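You operate a simulated robot arm through the tools that you are given. There is no shell and no other tool. Be economical: measure what you need, move in short steps, check, and stop when the job is done.

Carry out the task below with a simulated robot arm. There is one attempt and no reset: what you move stays moved.

TASK
Press the bushing into the green-marked block to the stand-out printed on it, then draw the slide out.
Fine: set the depth stop; hands clear of the ram.

It is judged by the outcome, as a careful person would: the job done as asked, and still so three seconds after it is handed in. It fails if anything else is knocked over, pushed out of place, dropped, spilled or broken.

THE ROBOT
A 5-joint arm with a two-finger parallel gripper, fixed in place. Base frame: the origin is at the foot of the arm, x ahead of it, y to its left, z up; the work surface is at about z = 0. Lengths are in m, angles in degrees, forces in N, time in s.
With the tool pointing down near the work surface it reaches from about 0.26 to 0.68 m from the base axis. Its first joint turns from -66.0 to 66.0 degrees. The tool tilts only in the upright plane through the base axis and itself; it spins freely about its own axis. Payload 2.9 kg.
The TCP is the grasp point between the finger pads, 0.03 m short of the fingertips. In the tool frame z runs along the fingers and y along their closing line. The gripper opens to 0.11 m. The fingers are 0.02 m wide and 0.01 m thick; the gripper's body (0.048 by 0.112 m) begins 0.055 m behind the TCP.
Orientation is told as [roll, pitch, yaw] about the base's x, y, z axes, in that order, counted from this pose: with the fingers straight down and closing along the base's y, the tool's x points along the base's -x, its y along +y and its z along -z.

THE INTERFACE
- The arm moves only by the tool send_rows. Its argument "moves" is a list of rows, each a list of 7 numbers: the shift along the base's x, y, z in m, then the turn, a rotation vector about the base's x, y, z in degrees, then the gripper command, from -1 (shut) to 1 (fully open), values between in proportion. In form: [[x, y, z, wx, wy, wz, jaw], ...]. A call has 1 to 10 rows; each row is the pose to reach, as a shift and turn from the pose commanded when the call began. A row lasts 0.2 s, in which the tool goes at most 0.05 m and 8.6 degrees; a call with a longer step from one row to the next is refused whole, and so is a gripper value outside its range. A pose out of reach is approached as far as the arm can. The call stops where the force on the tool passes 80 N (or 10 N more than at its start, if that is more) or the arm is blocked; 0.2 s more then pass. The fingers move at their own pace (about 0.108 m/s each) and stop on an object; they squeeze with about 40 N. The grip force told is the motor's: it shows also when the fingers shut on nothing. Time passes only in rows, and 0.2 s behind the last, so rows that repeat a pose let the fingers close. It gives the time, the measured TCP pose, the force on the tool (base axes), the opening and the grip force at its end, in the units of the frame above (readings bear some noise).
- Cameras (640 x 400 px; columns grow to the right, rows downward): "scene" is fixed at [0.0301, -0.4419, 0.6225]; the picture's right is [0.83, -0.56, 0.00], its down [-0.22, -0.32, -0.92] and it looks along [0.51, 0.77, -0.39] (base axes); focal length 326 px, centre (320, 200). "wrist" rides on the gripper at [-0.036, 0, -0.057] in the tool frame; the picture's right is [0.00, -1.00, 0.00], its down [0.97, 0.00, -0.24] and it looks along [0.24, 0.00, 0.97] (tool axes); focal length 218 px, centre (320, 200). There is no depth. A picture from a camera that has moved, and an enlarged one, comes with that camera's place and axes in the base frame and with its lens.
- capture(camera): a new picture of that camera. It takes no simulated time.
- close_up(camera, box): a new picture of the part [left, top, right, bottom] of that camera's present view, enlarged. It takes no simulated time.
- close_job(): hands the job in; it is judged then, once.

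Work in short steps. Places have to be worked out from the pictures, the camera data and where the tool is seen: move nearer, look again, correct. Check each grasp and each placing, and mend what went wrong. You have 120 turns and 84 pictures in all, those below and enlarged ones among them. Open the gripper and draw the arm clear of the work before you hand the job in, unless the task says otherwise; then end with one line.

The tools are called by a JSON object that holds its "api" and its "payload". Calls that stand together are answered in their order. send_rows: Moves the arm, as the interface text tells. Its arguments: {"type":"object","properties":{"moves":{"type":"array"}},"required":["moves"]} The other tools are called the same way: capture (camera) takes a picture; close_up (camera, box) takes an enlarged picture of a part of a camera's view; close_job () hands the job in.

At the start:

```text
time: 0.0
ee_pos: [0.2963, 0.1152, 0.5147]
orientation: [0.0, 0.0, -0.1]
force: [-0.2, -0.3, 0.1]
opening: 0.1098
gripper_force: 0.1
```

scene: 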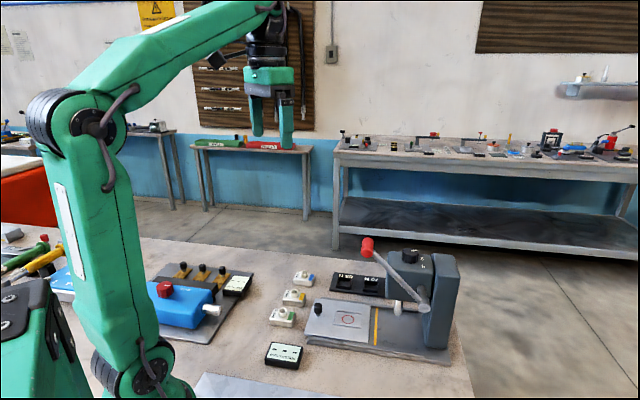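
wrist: 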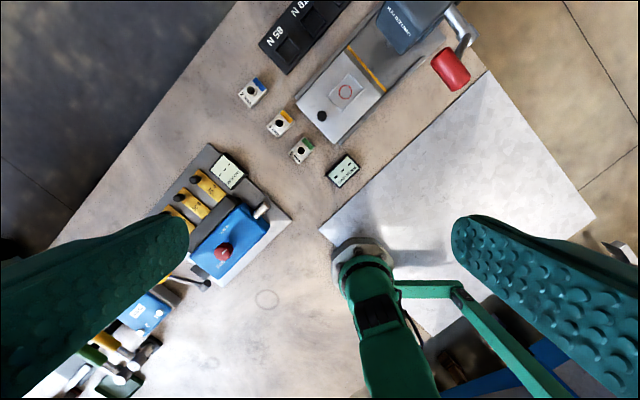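

The scene shows a press with slide and lever, three blocks, a card and a fixture. I look closer at each.

{"api": "close_up", "payload": {"camera": "scene", "box": [250, 220, 480, 370]}}

{"api": "close_up", "payload": {"camera": "scene", "box": [130, 240, 330, 370]}}

{"api": "close_up", "payload": {"camera": "wrist", "box": [220, 0, 500, 200]}}

{"api": "close_up", "payload": {"camera": "wrist", "box": [80, 130, 320, 390]}}

```text
2.67 times, centred on (365, 295) of scene
camera zoom: at [0.0301, -0.4419, 0.6225], right [0.83, -0.56, 0.0], down [-0.22, -0.32, -0.92], along [0.51, 0.77, -0.39], focal length 869 px, centre (200, -53)
```

zoom: 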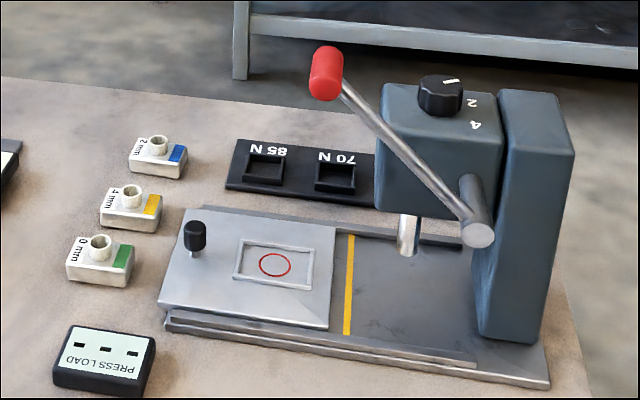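

```text
3.08 times, centred on (230, 305) of scene
camera zoom: at [0.0301, -0.4419, 0.6225], right [0.83, -0.56, 0.0], down [-0.22, -0.32, -0.92], along [0.51, 0.77, -0.39], focal length 1003 px, centre (597, -123)
```

zoom: 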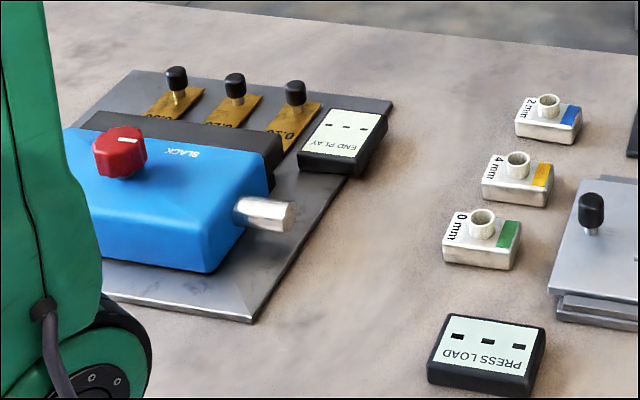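

```text
2.00 times, centred on (360, 100) of wrist
camera zoom: at [0.3313, 0.1158, 0.5725], right [0.0, -1.0, 0.0], down [-0.97, 0.0, 0.24], along [-0.24, 0.0, -0.97], focal length 436 px, centre (240, 400)
```

zoom: 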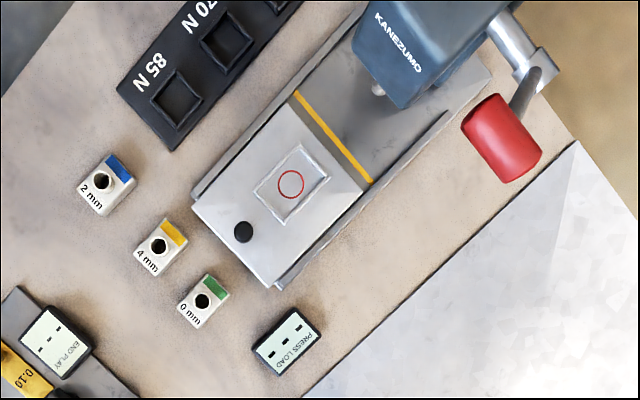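

```text
1.54 times, centred on (200, 260) of wrist
camera zoom: at [0.3313, 0.1158, 0.5725], right [0.0, -1.0, 0.0], down [-0.97, 0.0, 0.24], along [-0.24, 0.0, -0.97], focal length 336 px, centre (505, 108)
```

zoom: 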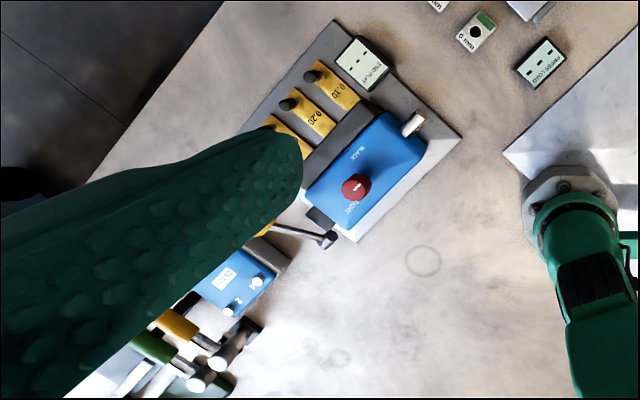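

Green block is printed "0 mm"; the dial on the press head is the depth stop. I move over the press to look straight down at the dial and slide.

{"api": "send_rows", "payload": {"moves": [[0.03, -0.023, 0, 0, 0, 0, 1], [0.06, -0.046, 0, 0, 0, 0, 1], [0.09, -0.069, 0, 0, 0, 0, 1], [0.12, -0.092, 0, 0, 0, 0, 1], [0.15, -0.115, 0, 0, 0, 0, 1], [0.17, -0.13, 0, 0, 0, 0, 1]]}}

{"api": "capture", "payload": {"camera": "wrist"}}

{"api": "capture", "payload": {"camera": "scene"}}

```text
time: 1.4
ee_pos: [0.4628, -0.0156, 0.5116]
orientation: [0.0, -0.2, 0.0]
force: [0.9, -0.7, -0.2]
opening: 0.1097
gripper_force: 0.0
out of reach, approached as far as the arm can: row 6
```

```text
77 pictures are left
camera wrist: at [0.4989, -0.0149, 0.5684], right [0.0, -1.0, 0.0], down [-0.97, 0.0, 0.24], along [-0.24, 0.0, -0.97], focal length 218 px, centre (320, 200)
```

wrist: 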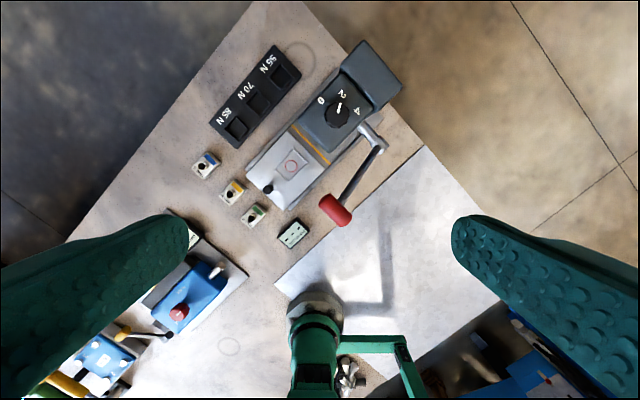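

```text
76 pictures are left
```

scene: 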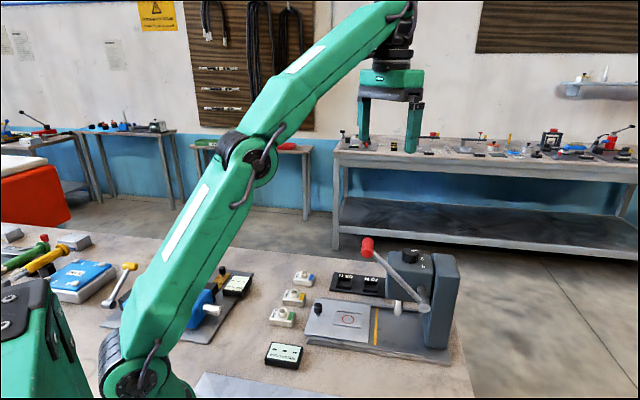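

{"api": "close_up", "payload": {"camera": "wrist", "box": [290, 30, 430, 140]}}

{"api": "close_up", "payload": {"camera": "wrist", "box": [180, 90, 400, 260]}}

```text
3.64 times, centred on (360, 85) of wrist
camera zoom: at [0.4989, -0.0149, 0.5684], right [0.0, -1.0, 0.0], down [-0.97, 0.0, 0.24], along [-0.24, 0.0, -0.97], focal length 794 px, centre (174, 618)
```

zoom: 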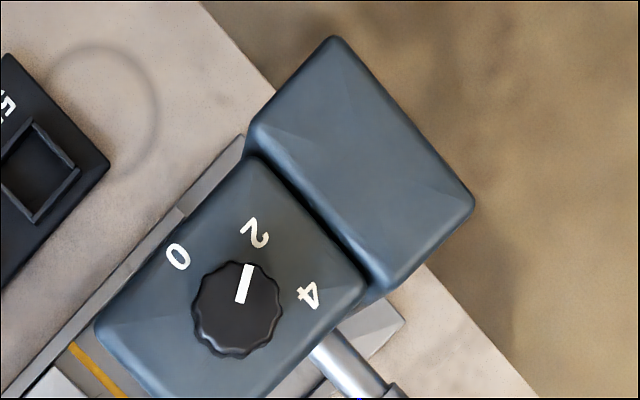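

```text
2.35 times, centred on (290, 175) of wrist
camera zoom: at [0.4989, -0.0149, 0.5684], right [0.0, -1.0, 0.0], down [-0.97, 0.0, 0.24], along [-0.24, 0.0, -0.97], focal length 514 px, centre (391, 259)
```

zoom: 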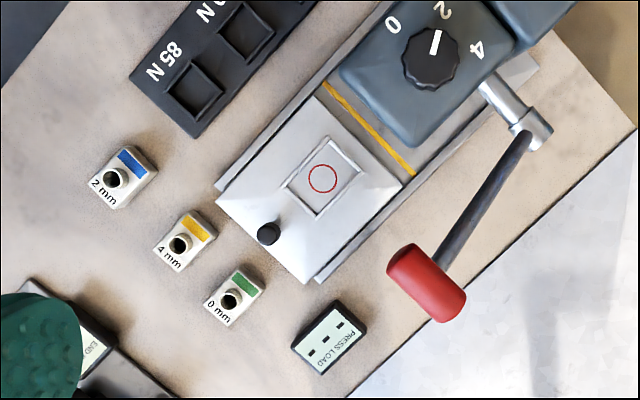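

The dial is at 2, with 0 about 60° counter-clockwise. Knob is near (0.541, -0.039, 0.24). I go above it, spinning the tool so the closing line suits a 60° turn.

{"api": "send_rows", "payload": {"moves": [[0.0, 0, -0.04, 0, 0, -8.5, 1], [0.01, 0, -0.08, 0, 0, -17, 0.6], [0.03, -0.01, -0.12, 0, 0, -25.5, 0.3], [0.055, -0.02, -0.145, 0, 0, -34, 0.1], [0.078, -0.023, -0.15, 0, 0, -42.5, 0.1], [0.078, -0.023, -0.15, 0, 0, -51, 0.1], [0.078, -0.023, -0.15, 0, 0, -59.5, 0.1], [0.078, -0.023, -0.15, 0, 0, -68, 0.1], [0.078, -0.023, -0.15, 0, 0, -76, 0.1]]}}

{"api": "capture", "payload": {"camera": "wrist"}}

{"api": "close_up", "payload": {"camera": "scene", "box": [320, 150, 500, 300]}}

```text
time: 3.4
ee_pos: [0.5401, -0.0382, 0.3594]
orientation: [0.0, -0.1, -76.1]
force: [-0.2, 0.0, -0.8]
opening: 0.0606
gripper_force: 0.1
```

```text
73 pictures are left
camera wrist: at [0.5486, -0.0726, 0.418], right [-0.97, -0.24, 0.0], down [-0.23, 0.94, 0.24], along [-0.06, 0.23, -0.97], focal length 218 px, centre (320, 200)
```

wrist: 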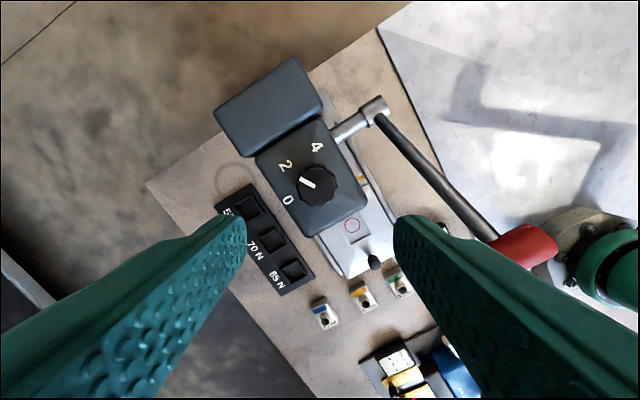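

```text
2.67 times, centred on (410, 225) of scene
camera zoom: at [0.0301, -0.4419, 0.6225], right [0.83, -0.56, 0.0], down [-0.22, -0.32, -0.92], along [0.51, 0.77, -0.39], focal length 869 px, centre (80, 133)
```

zoom: 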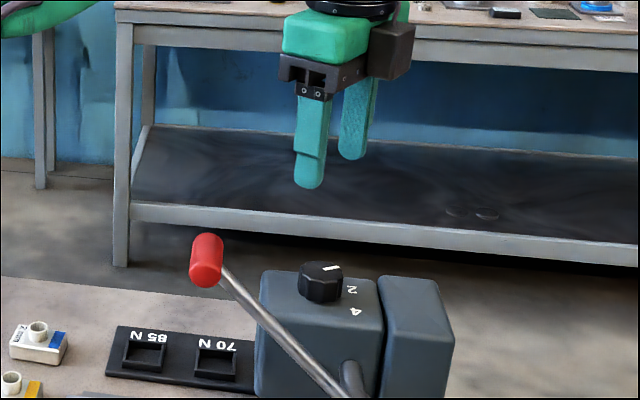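

Fingers and knob line up: knob ≈ (0.542, -0.040), top z ≈ 0.235. I descend so the fingertips straddle it.

{"api": "send_rows", "payload": {"moves": [[0.002, -0.002, -0.04, 0, 0, 0, 0.1], [0.002, -0.002, -0.08, 0, 0, 0, 0.1], [0.002, -0.002, -0.1, 0, 0, 0, 0.1], [0.002, -0.002, -0.108, 0, 0, 0, 0.1]]}}

{"api": "capture", "payload": {"camera": "wrist"}}

{"api": "close_up", "payload": {"camera": "scene", "box": [320, 150, 500, 300]}}

```text
time: 4.4
ee_pos: [0.5416, -0.038, 0.2525]
orientation: [0.0, 0.1, -76.0]
force: [0.0, -0.3, 0.5]
opening: 0.0606
gripper_force: 0.1
```

```text
71 pictures are left
camera wrist: at [0.5506, -0.0734, 0.3092], right [-0.97, -0.24, 0.0], down [-0.24, 0.94, 0.24], along [-0.06, 0.23, -0.97], focal length 218 px, centre (320, 200)
```

wrist: 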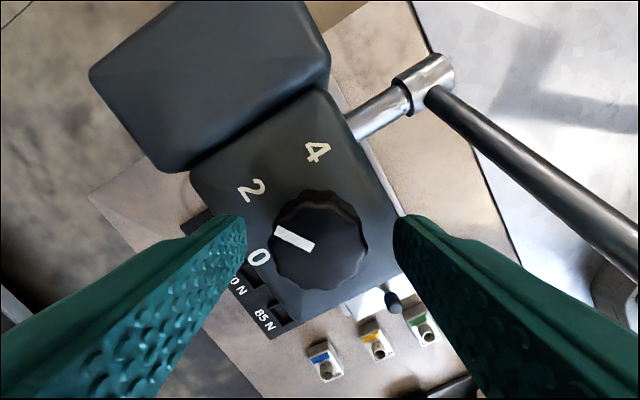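

```text
2.67 times, centred on (410, 225) of scene
camera zoom: at [0.0301, -0.4419, 0.6225], right [0.83, -0.56, 0.0], down [-0.22, -0.32, -0.92], along [0.51, 0.77, -0.39], focal length 869 px, centre (80, 133)
```

zoom: 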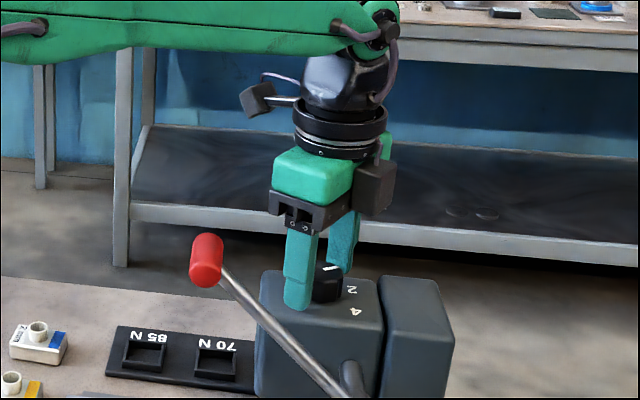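

Knob is centred between the fingers. I close on it.

{"api": "send_rows", "payload": {"moves": [[0, 0, -0.002, 0, 0, 0, -0.3], [0, 0, -0.002, 0, 0, 0, -1], [0, 0, -0.002, 0, 0, 0, -1]]}}

```text
time: 5.2
ee_pos: [0.5431, -0.038, 0.2492]
orientation: [0.0, 0.1, -75.9]
force: [11.4, 2.2, -0.6]
opening: 0.0351
gripper_force: 45.0
```

Gripped at 35 mm. Turn it +60° with a small recentring.

{"api": "send_rows", "payload": {"moves": [[0.002, 0, 0, 0, 0, 0, -1], [0.002, 0, 0, 0, 0, 8, -1], [0.002, 0, 0, 0, 0, 16, -1], [0.002, 0, 0, 0, 0, 24, -1], [0.002, 0, 0, 0, 0, 32, -1], [0.002, 0, 0, 0, 0, 40, -1], [0.002, 0, 0, 0, 0, 48, -1], [0.002, 0, 0, 0, 0, 55, -1], [0.002, 0, 0, 0, 0, 60, -1]]}}

{"api": "capture", "payload": {"camera": "wrist"}}

```text
time: 7.2
ee_pos: [0.5427, -0.0402, 0.2503]
orientation: [-0.1, 0.5, -15.9]
force: [-31.2, -0.3, 7.0]
opening: 0.0351
gripper_force: 45.2
```

```text
69 pictures are left
camera wrist: at [0.5778, -0.0493, 0.3075], right [-0.27, -0.96, 0.0], down [-0.93, 0.27, 0.25], along [-0.24, 0.07, -0.97], focal length 218 px, centre (320, 200)
```

wrist: 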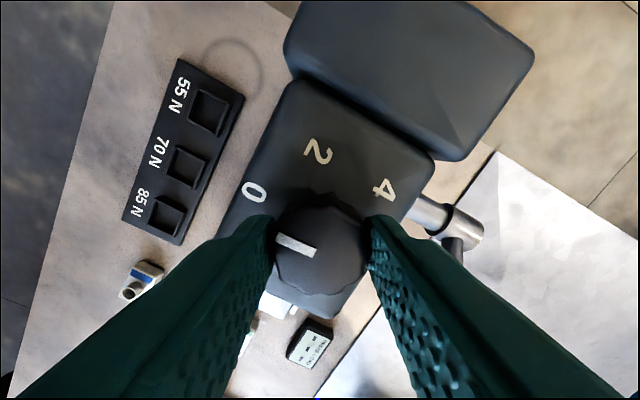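

The pointer now relates to "0" as it did to "2". I release, rise and check.

{"api": "send_rows", "payload": {"moves": [[-0.002, 0, 0, 0, 0, 0, -0.3], [-0.002, 0, 0, 0, 0, 0, 0.1], [-0.002, 0, 0, 0, 0, 0, 0.1], [-0.002, 0, 0.04, 0, 0, 0, 0.1], [-0.002, 0, 0.08, 0, 0, 0, 0.1], [-0.042, 0, 0.12, 0, 0, 0, 0.1]]}}

{"api": "close_up", "payload": {"camera": "wrist", "box": [200, 50, 460, 250]}}

```text
refused: row 6 steps farther than a row can; nothing moved
```

```text
2.00 times, centred on (330, 150) of wrist
camera zoom: at [0.5778, -0.0493, 0.3075], right [-0.27, -0.96, 0.0], down [-0.93, 0.27, 0.25], along [-0.24, 0.07, -0.97], focal length 436 px, centre (300, 300)
```

zoom: 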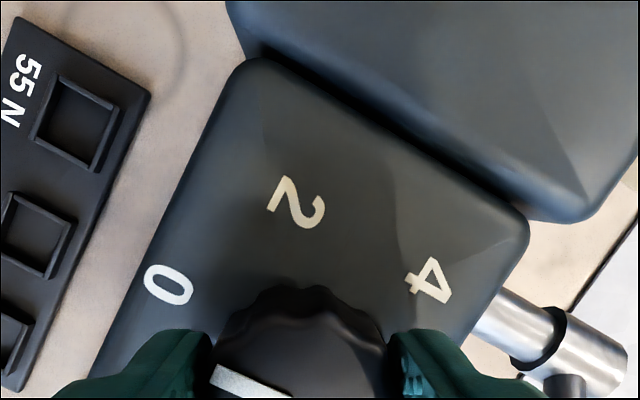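

One row was too long; I resend it with shorter steps.

{"api": "send_rows", "payload": {"moves": [[-0.002, 0, 0, 0, 0, 0, -0.3], [-0.002, 0, 0, 0, 0, 0, 0.1], [-0.002, 0, 0, 0, 0, 0, 0.1], [-0.002, 0, 0.04, 0, 0, 0, 0.1], [-0.002, 0, 0.08, 0, 0, 0, 0.1], [-0.022, 0, 0.12, 0, 0, 0, 0.1], [-0.042, 0, 0.15, 0, 0, 0, 0.1]]}}

{"api": "capture", "payload": {"camera": "wrist"}}

{"api": "close_up", "payload": {"camera": "wrist", "box": [250, 60, 410, 180]}}

```text
time: 8.8
ee_pos: [0.5003, -0.0395, 0.3994]
orientation: [0.0, -0.1, -16.1]
force: [0.1, 0.2, -0.2]
opening: 0.0605
gripper_force: 0.0
```

```text
67 pictures are left
camera wrist: at [0.5347, -0.0497, 0.4574], right [-0.28, -0.96, 0.0], down [-0.93, 0.27, 0.24], along [-0.23, 0.07, -0.97], focal length 218 px, centre (320, 200)
```

wrist: 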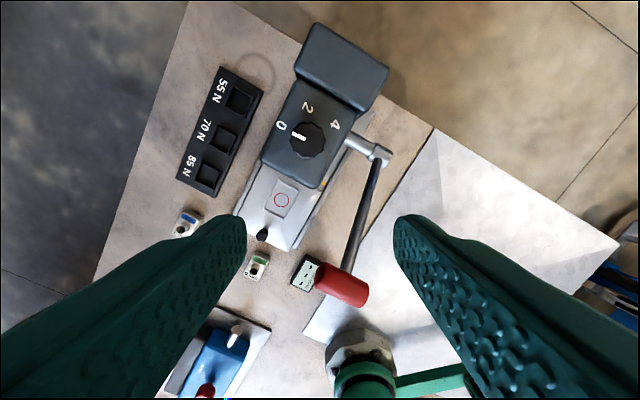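

```text
3.33 times, centred on (330, 120) of wrist
camera zoom: at [0.5347, -0.0497, 0.4574], right [-0.28, -0.96, 0.0], down [-0.93, 0.27, 0.24], along [-0.23, 0.07, -0.97], focal length 728 px, centre (287, 467)
```

zoom: 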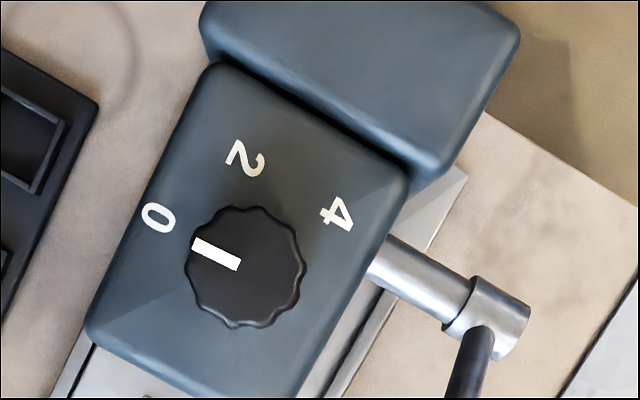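

Dial reads 0. Next I fly to above the green block to measure it.

{"api": "send_rows", "payload": {"moves": [[-0.02, 0.035, 0.0, 0, 0, -6, 0.1], [-0.045, 0.07, 0, 0, 0, -12, 0.1], [-0.07, 0.105, 0, 0, 0, -18, 0.1], [-0.095, 0.14, 0, 0, 0, -24, 0.1], [-0.13, 0.17, 0, 0, 0, -30, 0.1], [-0.165, 0.19, -0.02, 0, 0, -30, 0.1], [-0.165, 0.19, -0.06, 0, 0, -30, 0.1], [-0.165, 0.19, -0.11, 0, 0, -30, 0.1], [-0.165, 0.19, -0.15, 0, 0, -30, 0.1], [-0.165, 0.19, -0.19, 0, 0, -30, 0.1]]}}

{"api": "capture", "payload": {"camera": "wrist"}}

{"api": "capture", "payload": {"camera": "scene"}}

```text
time: 11.0
ee_pos: [0.3399, 0.151, 0.2118]
orientation: [0.1, 0.0, -45.9]
force: [0.8, 0.7, -0.3]
opening: 0.0603
gripper_force: 0.0
```

```text
65 pictures are left
camera wrist: at [0.364, 0.1254, 0.2694], right [-0.72, -0.69, 0.0], down [-0.67, 0.7, 0.24], along [-0.17, 0.17, -0.97], focal length 218 px, centre (320, 200)
```

wrist: 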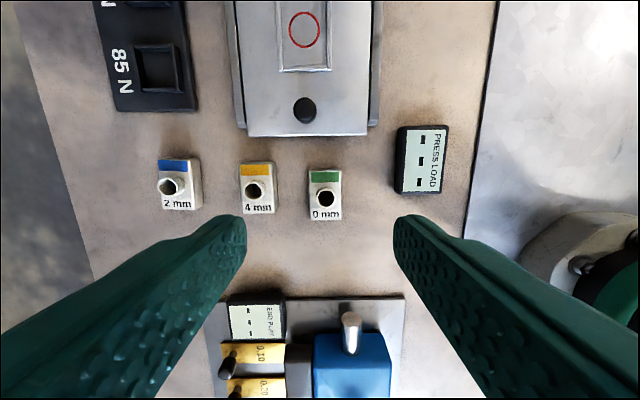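

```text
64 pictures are left
```

scene: 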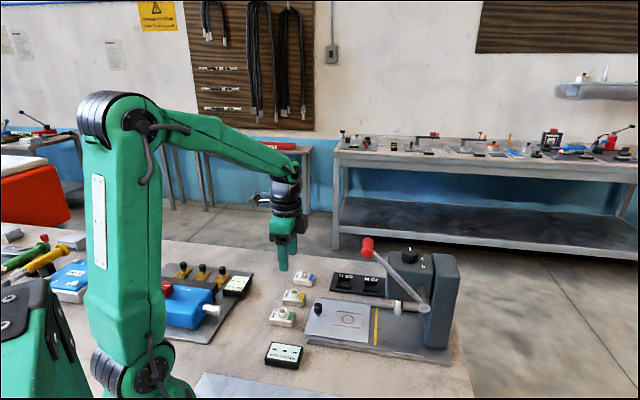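

Everything lines up with the tool at yaw -46°. I take close-ups of the block and nest for dimensions.

{"api": "close_up", "payload": {"camera": "wrist", "box": [270, 140, 380, 240]}}

{"api": "close_up", "payload": {"camera": "scene", "box": [255, 260, 385, 350]}}

```text
4.00 times, centred on (325, 190) of wrist
camera zoom: at [0.364, 0.1254, 0.2694], right [-0.72, -0.69, 0.0], down [-0.67, 0.7, 0.24], along [-0.17, 0.17, -0.97], focal length 873 px, centre (300, 240)
```

zoom: 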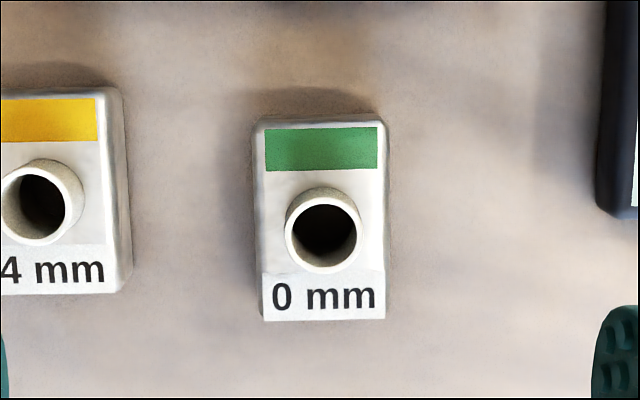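

```text
4.44 times, centred on (320, 305) of scene
camera zoom: at [0.0301, -0.4419, 0.6225], right [0.83, -0.56, 0.0], down [-0.22, -0.32, -0.92], along [0.51, 0.77, -0.39], focal length 1448 px, centre (320, -267)
```

zoom: 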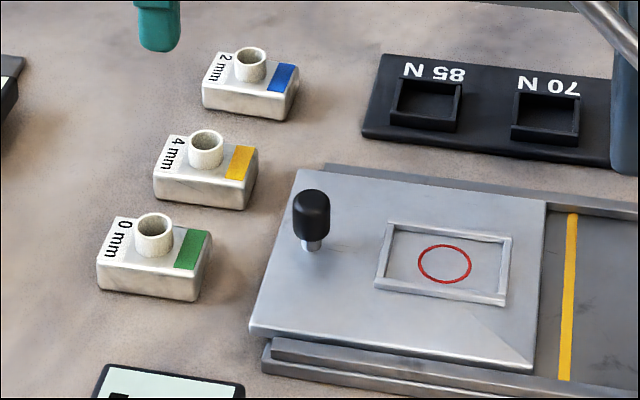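

Block ≈ 38×57×20 mm centred near (0.319, 0.161). I descend to just above it and check alignment.

{"api": "send_rows", "payload": {"moves": [[-0.01, 0.005, -0.04, 0, 0, 0, 0.1], [-0.02, 0.01, -0.08, 0, 0, 0, 0.1], [-0.02, 0.01, -0.115, 0, 0, 0, 0.1]]}}

{"api": "capture", "payload": {"camera": "wrist"}}

{"api": "close_up", "payload": {"camera": "scene", "box": [245, 250, 365, 340]}}

```text
time: 11.8
ee_pos: [0.3175, 0.1619, 0.0942]
orientation: [0.0, 0.0, -46.1]
force: [-0.2, 0.8, -0.3]
opening: 0.0606
gripper_force: 0.0
```

```text
61 pictures are left
camera wrist: at [0.3423, 0.1355, 0.1525], right [-0.72, -0.69, 0.0], down [-0.67, 0.7, 0.24], along [-0.17, 0.17, -0.97], focal length 218 px, centre (320, 200)
```

wrist: 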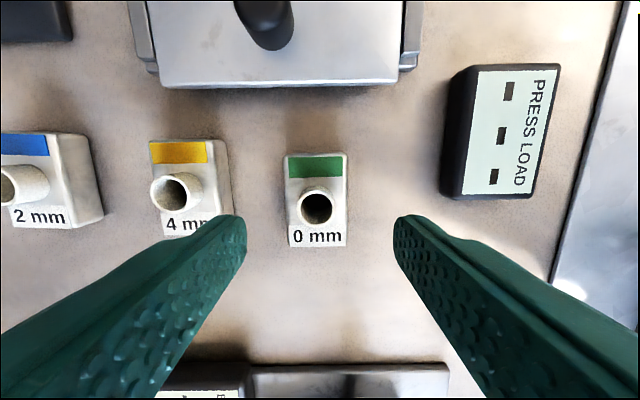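

```text
4.44 times, centred on (305, 295) of scene
camera zoom: at [0.0301, -0.4419, 0.6225], right [0.83, -0.56, 0.0], down [-0.22, -0.32, -0.92], along [0.51, 0.77, -0.39], focal length 1448 px, centre (387, -222)
```

zoom: 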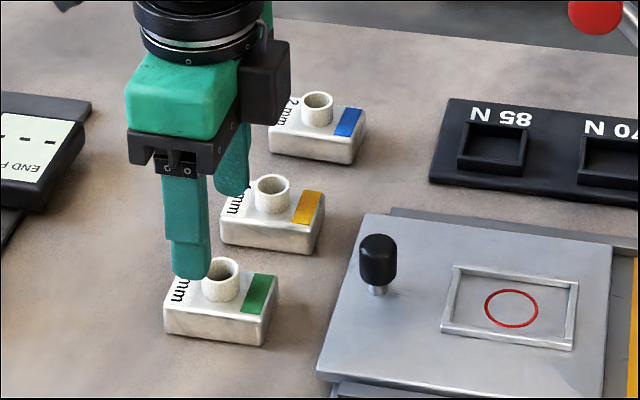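

Block centre ≈ (0.3205, 0.160); I shift 3 mm, descend to z≈0.037 and grip.

{"api": "send_rows", "payload": {"moves": [[0.003, -0.002, -0.03, 0, 0, 0, 0.1], [0.003, -0.002, -0.05, 0, 0, 0, 0.1], [0.003, -0.002, -0.057, 0, 0, 0, 0.1], [0.003, -0.002, -0.057, 0, 0, 0, -0.4], [0.003, -0.002, -0.057, 0, 0, 0, -1], [0.003, -0.002, -0.057, 0, 0, 0, -1]]}}

{"api": "close_up", "payload": {"camera": "scene", "box": [245, 250, 365, 340]}}

```text
time: 13.2
ee_pos: [0.3204, 0.1586, 0.0387]
orientation: [0.0, 0.0, -46.0]
force: [0.3, -0.3, 0.2]
opening: 0.0396
gripper_force: 39.7
```

```text
4.44 times, centred on (305, 295) of scene
camera zoom: at [0.0301, -0.4419, 0.6225], right [0.83, -0.56, 0.0], down [-0.22, -0.32, -0.92], along [0.51, 0.77, -0.39], focal length 1448 px, centre (387, -222)
```

zoom: 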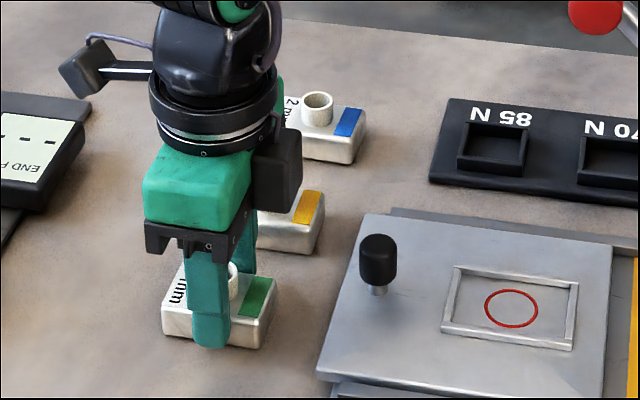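

Held firmly (39.6 mm). I lift and carry it to above the nest at about (0.450, 0.057), staying clear of the slide knob and lever.

{"api": "send_rows", "payload": {"moves": [[0, 0, 0.04, 0, 0, 0, -1], [0, 0, 0.085, 0, 0, 0, -1], [0.03, -0.024, 0.1, 0, 0, 0, -1], [0.06, -0.048, 0.1, 0, 0, 0, -1], [0.09, -0.072, 0.1, 0, 0, 0, -1], [0.115, -0.092, 0.1, 0, 0, 0, -1], [0.13, -0.1025, 0.1, 0, 0, 0, -1]]}}

{"api": "capture", "payload": {"camera": "wrist"}}

{"api": "close_up", "payload": {"camera": "scene", "box": [280, 190, 470, 350]}}

```text
time: 14.8
ee_pos: [0.4504, 0.0566, 0.1404]
orientation: [0.1, 0.0, -46.1]
force: [0.2, -0.3, 0.5]
opening: 0.0
gripper_force: 37.5
```

```text
58 pictures are left
camera wrist: at [0.4747, 0.0307, 0.1983], right [-0.72, -0.7, 0.0], down [-0.67, 0.7, 0.24], along [-0.17, 0.17, -0.97], focal length 218 px, centre (320, 200)
```

wrist: 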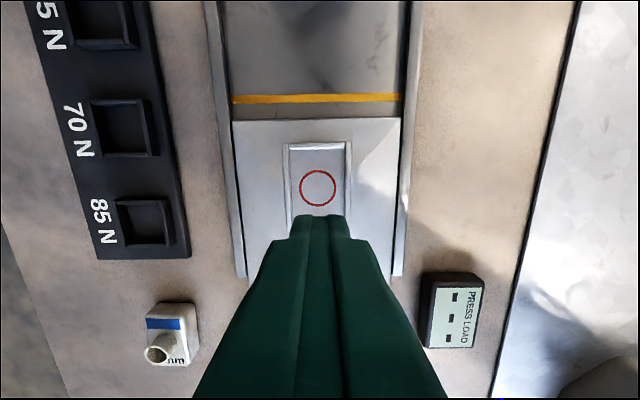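

```text
2.50 times, centred on (375, 270) of scene
camera zoom: at [0.0301, -0.4419, 0.6225], right [0.83, -0.56, 0.0], down [-0.22, -0.32, -0.92], along [0.51, 0.77, -0.39], focal length 815 px, centre (182, 25)
```

zoom: 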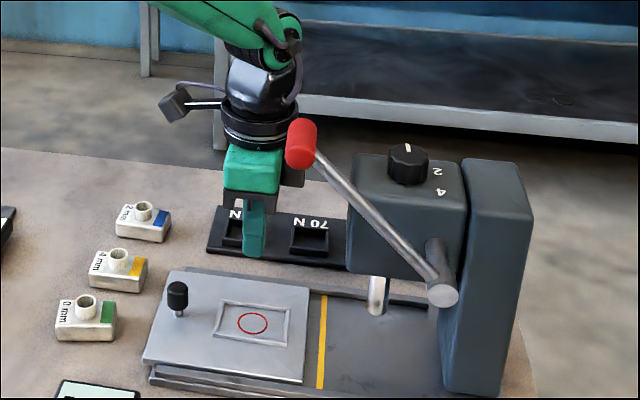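

The block slipped out during the lift (opening 0) and is still standing in its place. I go back with jaws open to regrip lower.

{"api": "send_rows", "payload": {"moves": [[-0.03, 0.024, 0, 0, 0, 0, 0.1], [-0.06, 0.048, 0, 0, 0, 0, 0.1], [-0.09, 0.072, 0, 0, 0, 0, 0.1], [-0.115, 0.09, 0, 0, 0, 0, 0.1], [-0.13, 0.1025, 0.0, 0, 0, 0, 0.1], [-0.13, 0.1025, -0.03, 0, 0, 0, 0.1]]}}

{"api": "capture", "payload": {"camera": "wrist"}}

{"api": "close_up", "payload": {"camera": "scene", "box": [245, 260, 345, 340]}}

```text
time: 16.2
ee_pos: [0.3208, 0.1588, 0.1074]
orientation: [0.0, 0.0, -46.0]
force: [0.2, 0.0, -0.6]
opening: 0.0605
gripper_force: 0.1
```

```text
56 pictures are left
camera wrist: at [0.3465, 0.1332, 0.1654], right [-0.72, -0.69, 0.0], down [-0.67, 0.7, 0.24], along [-0.17, 0.17, -0.97], focal length 218 px, centre (320, 200)
```

wrist: 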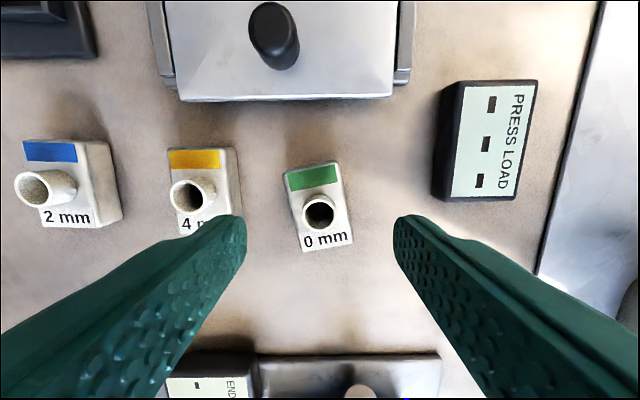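

```text
5.00 times, centred on (295, 300) of scene
camera zoom: at [0.0301, -0.4419, 0.6225], right [0.83, -0.56, 0.0], down [-0.22, -0.32, -0.92], along [0.51, 0.77, -0.39], focal length 1630 px, centre (445, -300)
```

zoom: 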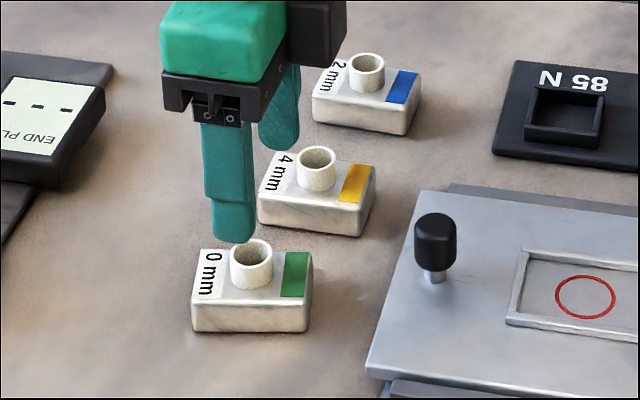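

The block was left turned about 11°, centre ≈ (0.3175, 0.164). I match yaw to -34.5° and grip lower.

{"api": "send_rows", "payload": {"moves": [[-0.002, 0.003, -0.02, 0, 0, 6, 0.1], [-0.003, 0.0055, -0.045, 0, 0, 11.5, 0.1], [-0.003, 0.0055, -0.065, 0, 0, 11.5, 0.1], [-0.003, 0.0055, -0.074, 0, 0, 11.5, 0.1], [-0.003, 0.0055, -0.074, 0, 0, 11.5, 0.1]]}}

{"api": "capture", "payload": {"camera": "wrist"}}

```text
time: 17.4
ee_pos: [0.3184, 0.1645, 0.034]
orientation: [-0.1, 0.0, -34.6]
force: [-0.8, -0.2, 0.0]
opening: 0.0602
gripper_force: 0.0
```

```text
54 pictures are left
camera wrist: at [0.3478, 0.1443, 0.0912], right [-0.57, -0.82, 0.0], down [-0.8, 0.55, 0.24], along [-0.2, 0.14, -0.97], focal length 218 px, centre (320, 200)
```

wrist: 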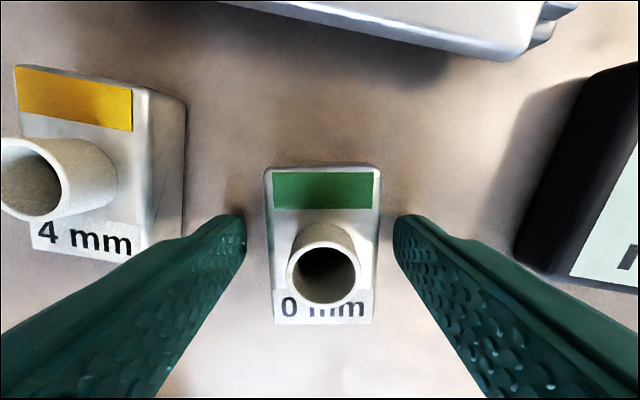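

Well aligned. Close, then a small test lift.

{"api": "send_rows", "payload": {"moves": [[0, 0, 0, 0, 0, 0, -0.4], [0, 0, 0, 0, 0, 0, -1], [0, 0, 0, 0, 0, 0, -1], [0, 0, 0, 0, 0, 0, -1], [0, 0, 0.01, 0, 0, 0, -1], [0, 0, 0.02, 0, 0, 0, -1]]}}

{"api": "capture", "payload": {"camera": "wrist"}}

{"api": "close_up", "payload": {"camera": "scene", "box": [245, 260, 345, 340]}}

```text
time: 18.8
ee_pos: [0.316, 0.1631, 0.0542]
orientation: [0.0, 0.0, -34.5]
force: [0.6, 0.4, -3.9]
opening: 0.0398
gripper_force: 40.0
```

```text
53 pictures are left
camera wrist: at [0.3472, 0.1433, 0.1121], right [-0.57, -0.82, 0.0], down [-0.8, 0.55, 0.24], along [-0.2, 0.14, -0.97], focal length 218 px, centre (320, 200)
```

wrist: 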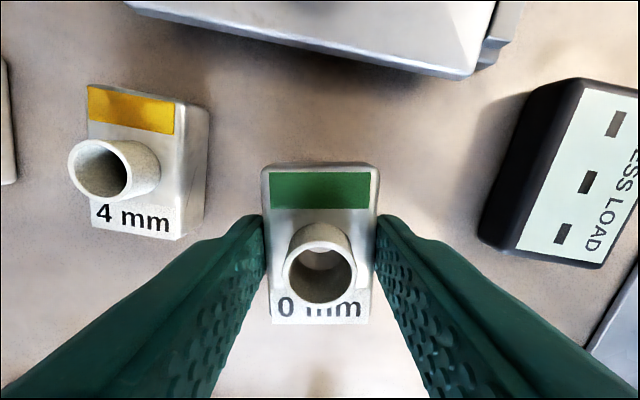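

```text
5.00 times, centred on (295, 300) of scene
camera zoom: at [0.0301, -0.4419, 0.6225], right [0.83, -0.56, 0.0], down [-0.22, -0.32, -0.92], along [0.51, 0.77, -0.39], focal length 1630 px, centre (445, -300)
```

zoom: 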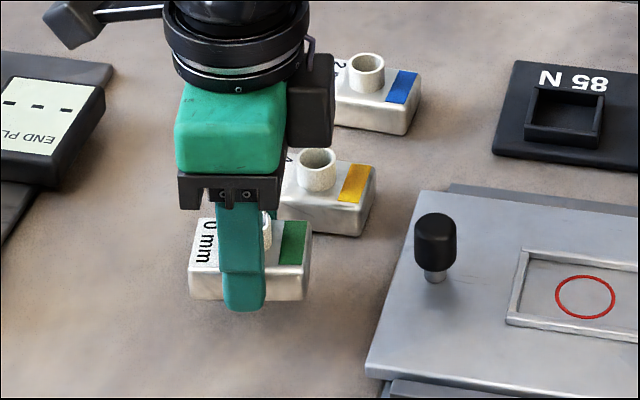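

Block lifted (≈4 N weight). I raise and carry it over the nest, turning back to yaw -46°.

{"api": "send_rows", "payload": {"moves": [[0, 0, 0.03, 0, 0, 0, -1], [0, 0, 0.06, 0, 0, 0, -1], [0.0, 0, 0.08, 0, 0, -4, -1], [0.025, -0.02, 0.08, 0, 0, -8, -1], [0.05, -0.04, 0.08, 0, 0, -11.5, -1], [0.075, -0.06, 0.08, 0, 0, -11.5, -1], [0.1, -0.08, 0.08, 0, 0, -11.5, -1], [0.12, -0.095, 0.08, 0, 0, -11.5, -1], [0.135, -0.106, 0.08, 0, 0, -11.5, -1]]}}

{"api": "capture", "payload": {"camera": "wrist"}}

{"api": "close_up", "payload": {"camera": "scene", "box": [280, 190, 470, 350]}}

```text
time: 20.8
ee_pos: [0.4536, 0.0568, 0.1345]
orientation: [0.1, 0.0, -46.0]
force: [-0.8, 0.4, -3.0]
opening: 0.0396
gripper_force: 40.0
```

```text
51 pictures are left
camera wrist: at [0.4781, 0.0319, 0.1922], right [-0.72, -0.7, 0.0], down [-0.67, 0.7, 0.24], along [-0.17, 0.17, -0.97], focal length 218 px, centre (320, 200)
```

wrist: 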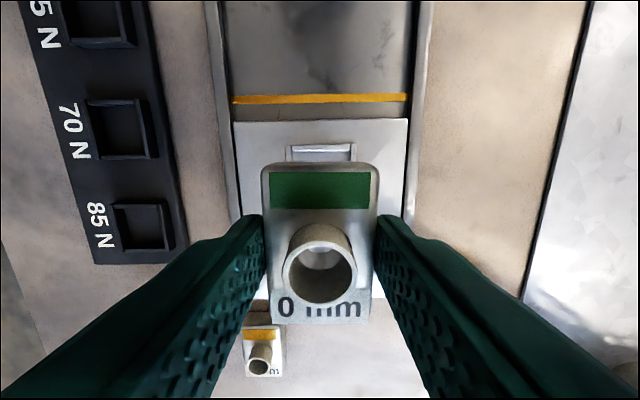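

```text
2.50 times, centred on (375, 270) of scene
camera zoom: at [0.0301, -0.4419, 0.6225], right [0.83, -0.56, 0.0], down [-0.22, -0.32, -0.92], along [0.51, 0.77, -0.39], focal length 815 px, centre (182, 25)
```

zoom: 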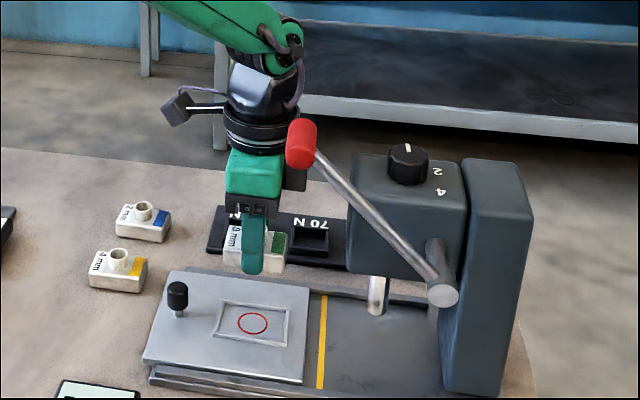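

Lateral alignment is good; along the slide I need to come back ~1.5 mm. I descend to ~2 cm above the nest and look.

{"api": "send_rows", "payload": {"moves": [[-0.001, 0.001, -0.02, 0, 0, 0, -1], [-0.001, 0.001, -0.04, 0, 0, 0, -1], [-0.001, 0.001, -0.058, 0, 0, 0, -1]]}}

{"api": "capture", "payload": {"camera": "wrist"}}

{"api": "close_up", "payload": {"camera": "scene", "box": [310, 260, 420, 350]}}

```text
time: 21.6
ee_pos: [0.4504, 0.0587, 0.0757]
orientation: [0.0, 0.0, -46.0]
force: [0.3, 0.2, -3.8]
opening: 0.0394
gripper_force: 39.6
```

```text
49 pictures are left
camera wrist: at [0.4759, 0.033, 0.1331], right [-0.72, -0.7, 0.0], down [-0.67, 0.7, 0.24], along [-0.17, 0.17, -0.97], focal length 218 px, centre (320, 200)
```

wrist: 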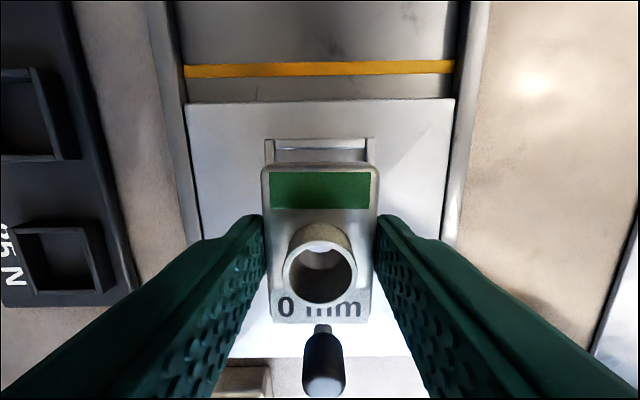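

```text
4.44 times, centred on (365, 305) of scene
camera zoom: at [0.0301, -0.4419, 0.6225], right [0.83, -0.56, 0.0], down [-0.22, -0.32, -0.92], along [0.51, 0.77, -0.39], focal length 1448 px, centre (120, -267)
```

zoom: 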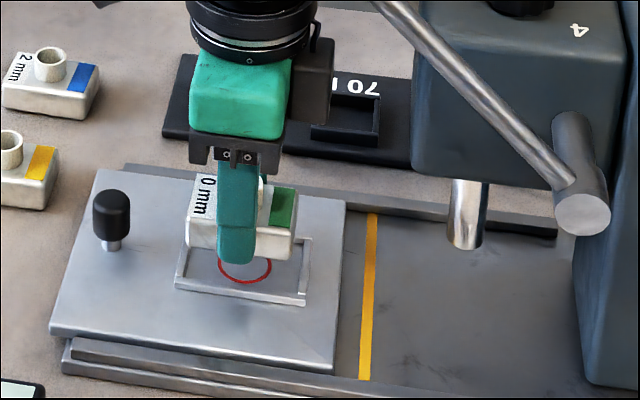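

Nest inner ≈ 43.5 mm wide, centred laterally; nest centre is ~3 mm ahead of the TCP. I shift 2.5 mm forward and lower gently.

{"api": "send_rows", "payload": {"moves": [[0.0018, -0.0018, -0.004, 0, 0, 0, -1], [0.0018, -0.0018, -0.01, 0, 0, 0, -1], [0.0018, -0.0018, -0.014, 0, 0, 0, -1], [0.0018, -0.0018, -0.017, 0, 0, 0, -1]]}}

{"api": "close_up", "payload": {"camera": "wrist", "box": [220, 80, 420, 240]}}

{"api": "close_up", "payload": {"camera": "scene", "box": [310, 260, 420, 350]}}

```text
time: 22.6
ee_pos: [0.4527, 0.0581, 0.0585]
orientation: [0.0, 0.0, -46.0]
force: [0.0, -0.8, -4.2]
opening: 0.0393
gripper_force: 40.5
```

```text
2.50 times, centred on (320, 160) of wrist
camera zoom: at [0.4774, 0.032, 0.1166], right [-0.72, -0.69, 0.0], down [-0.67, 0.7, 0.24], along [-0.17, 0.17, -0.97], focal length 546 px, centre (320, 300)
```

zoom: 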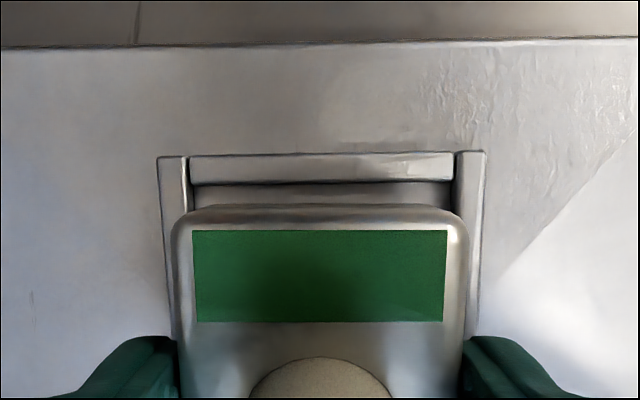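

```text
4.44 times, centred on (365, 305) of scene
camera zoom: at [0.0301, -0.4419, 0.6225], right [0.83, -0.56, 0.0], down [-0.22, -0.32, -0.92], along [0.51, 0.77, -0.39], focal length 1448 px, centre (120, -267)
```

zoom: 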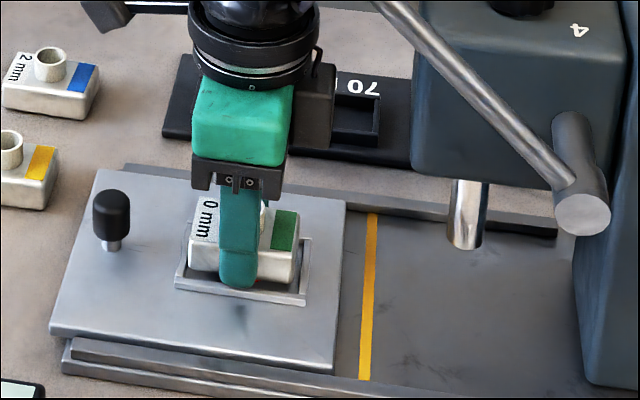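

Block is centred in the nest opening with ~2 mm gap. I lower the last few mm until it touches.

{"api": "send_rows", "payload": {"moves": [[0, 0, -0.002, 0, 0, 0, -1], [0, 0, -0.004, 0, 0, 0, -1], [0, 0, -0.0055, 0, 0, 0, -1]]}}

{"api": "close_up", "payload": {"camera": "scene", "box": [310, 260, 420, 350]}}

```text
time: 23.4
ee_pos: [0.4528, 0.0579, 0.0547]
orientation: [0.1, 0.0, -46.0]
force: [-7.9, -6.2, 16.5]
opening: 0.0393
gripper_force: 39.9
```

```text
4.44 times, centred on (365, 305) of scene
camera zoom: at [0.03, -0.4419, 0.6225], right [0.83, -0.56, 0.0], down [-0.22, -0.32, -0.92], along [0.51, 0.77, -0.39], focal length 1448 px, centre (120, -267)
```

zoom: 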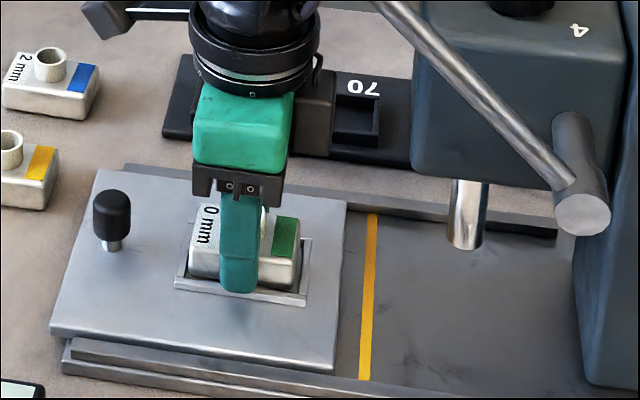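

Contact (≈17 N up). I release and rise straight up.

{"api": "send_rows", "payload": {"moves": [[0, 0, 0.001, 0, 0, 0, -0.27], [0, 0, 0.001, 0, 0, 0, 0.1], [0, 0, 0.001, 0, 0, 0, 0.1], [0, 0, 0.03, 0, 0, 0, 0.1], [0, 0, 0.06, 0, 0, 0, 0.1]]}}

{"api": "capture", "payload": {"camera": "wrist"}}

{"api": "close_up", "payload": {"camera": "scene", "box": [310, 260, 420, 350]}}

```text
time: 24.6
ee_pos: [0.4538, 0.0571, 0.1143]
orientation: [0.1, 0.0, -46.0]
force: [0.2, 0.1, 0.6]
opening: 0.0605
gripper_force: 0.2
```

```text
44 pictures are left
camera wrist: at [0.4783, 0.0321, 0.1716], right [-0.72, -0.69, 0.0], down [-0.67, 0.7, 0.24], along [-0.17, 0.17, -0.97], focal length 218 px, centre (320, 200)
```

wrist: 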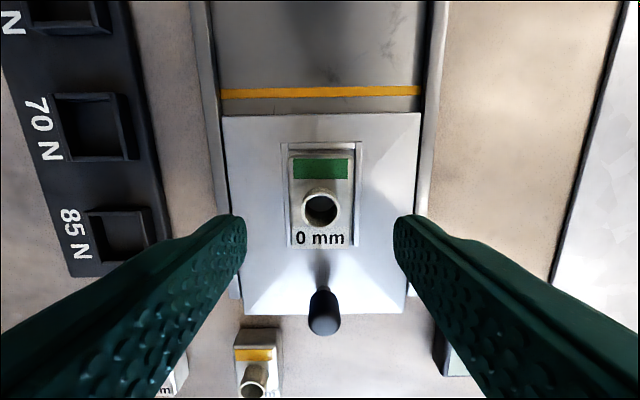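

```text
4.44 times, centred on (365, 305) of scene
camera zoom: at [0.0301, -0.4419, 0.6225], right [0.83, -0.56, 0.0], down [-0.22, -0.32, -0.92], along [0.51, 0.77, -0.39], focal length 1448 px, centre (120, -267)
```

zoom: 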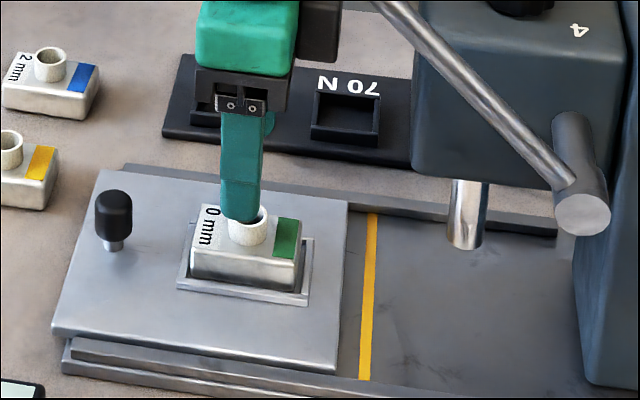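

Block is seated flat in the nest. For pushing the slide I want the wrist camera away from the press head, so I move above the slide knob and spin the tool half a turn.

{"api": "send_rows", "payload": {"moves": [[-0.01, 0.01, 0.02, 0, 0, 8.5, 0.1], [-0.03, 0.03, 0.04, 0, 0, 17, 0], [-0.053, 0.05, 0.04, 0, 0, 25.5, -0.2], [-0.053, 0.05, 0.04, 0, 0, 34, -0.2], [-0.053, 0.05, 0.04, 0, 0, 42.5, -0.2], [-0.053, 0.05, 0.04, 0, 0, 51, -0.2], [-0.053, 0.05, 0.04, 0, 0, 59.5, -0.2], [-0.053, 0.05, 0.04, 0, 0, 68, -0.2], [-0.053, 0.05, 0.04, 0, 0, 76.5, -0.2], [-0.053, 0.05, 0.04, 0, 0, 85, -0.2]]}}

{"api": "send_rows", "payload": {"moves": [[0, 0, 0, 0, 0, 8.5, -0.2], [0, 0, 0, 0, 0, 17, -0.2], [0, 0, 0, 0, 0, 25.5, -0.2], [0, 0, 0, 0, 0, 34, -0.2], [0, 0, 0, 0, 0, 42.5, -0.2], [0, 0, 0, 0, 0, 51, -0.2], [0, 0, 0, 0, 0, 59.5, -0.2], [0, 0, 0, 0, 0, 68, -0.2], [0, 0, 0, 0, 0, 76.5, -0.2], [0, 0, 0, 0, 0, 85, -0.2]]}}

{"api": "send_rows", "payload": {"moves": [[0, 0, 0, 0, 0, 5, -0.2], [0, 0, 0, 0, 0, 10, -0.2]]}}

{"api": "capture", "payload": {"camera": "wrist"}}

{"api": "capture", "payload": {"camera": "scene"}}

```text
time: 26.8
ee_pos: [0.3995, 0.1079, 0.154]
orientation: [0.0, -0.1, 39.2]
force: [-0.8, 0.4, 0.1]
opening: 0.0438
gripper_force: 0.0
```

```text
time: 29.0
ee_pos: [0.4003, 0.1064, 0.1539]
orientation: [0.0, 0.0, 124.2]
force: [0.2, -0.5, -0.4]
opening: 0.0437
gripper_force: 0.0
```

```text
time: 29.6
ee_pos: [0.3996, 0.1062, 0.1535]
orientation: [0.1, 0.0, 134.0]
force: [-1.0, 0.5, 0.1]
opening: 0.0438
gripper_force: 0.0
```

```text
42 pictures are left
camera wrist: at [0.3749, 0.1332, 0.2111], right [0.72, 0.7, 0.0], down [0.68, -0.7, 0.24], along [0.17, -0.17, -0.97], focal length 218 px, centre (320, 200)
```

wrist: 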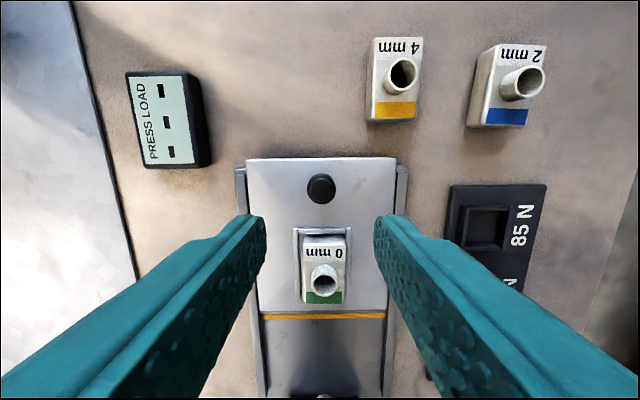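

```text
41 pictures are left
```

scene: 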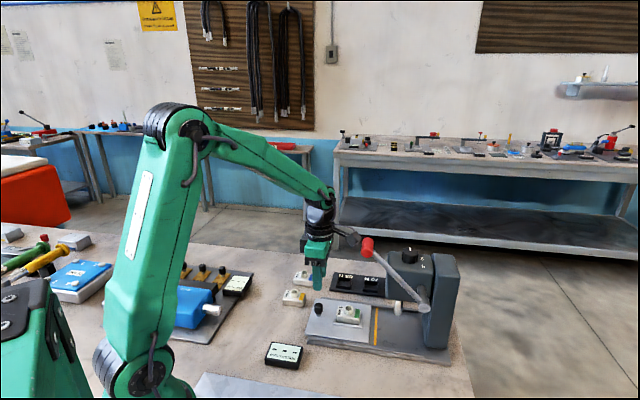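

A bracketed box on the wrist now points toward the press; I look closer at clearances.

{"api": "close_up", "payload": {"camera": "scene", "box": [280, 180, 480, 360]}}

```text
2.22 times, centred on (380, 270) of scene
camera zoom: at [0.0301, -0.4419, 0.6225], right [0.83, -0.56, 0.0], down [-0.22, -0.32, -0.92], along [0.51, 0.77, -0.39], focal length 724 px, centre (187, 44)
```

zoom: 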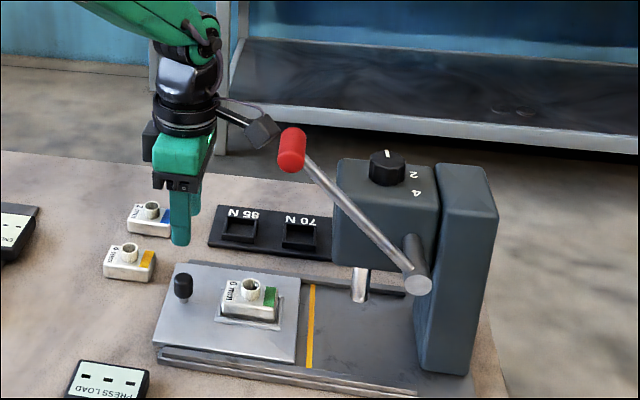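

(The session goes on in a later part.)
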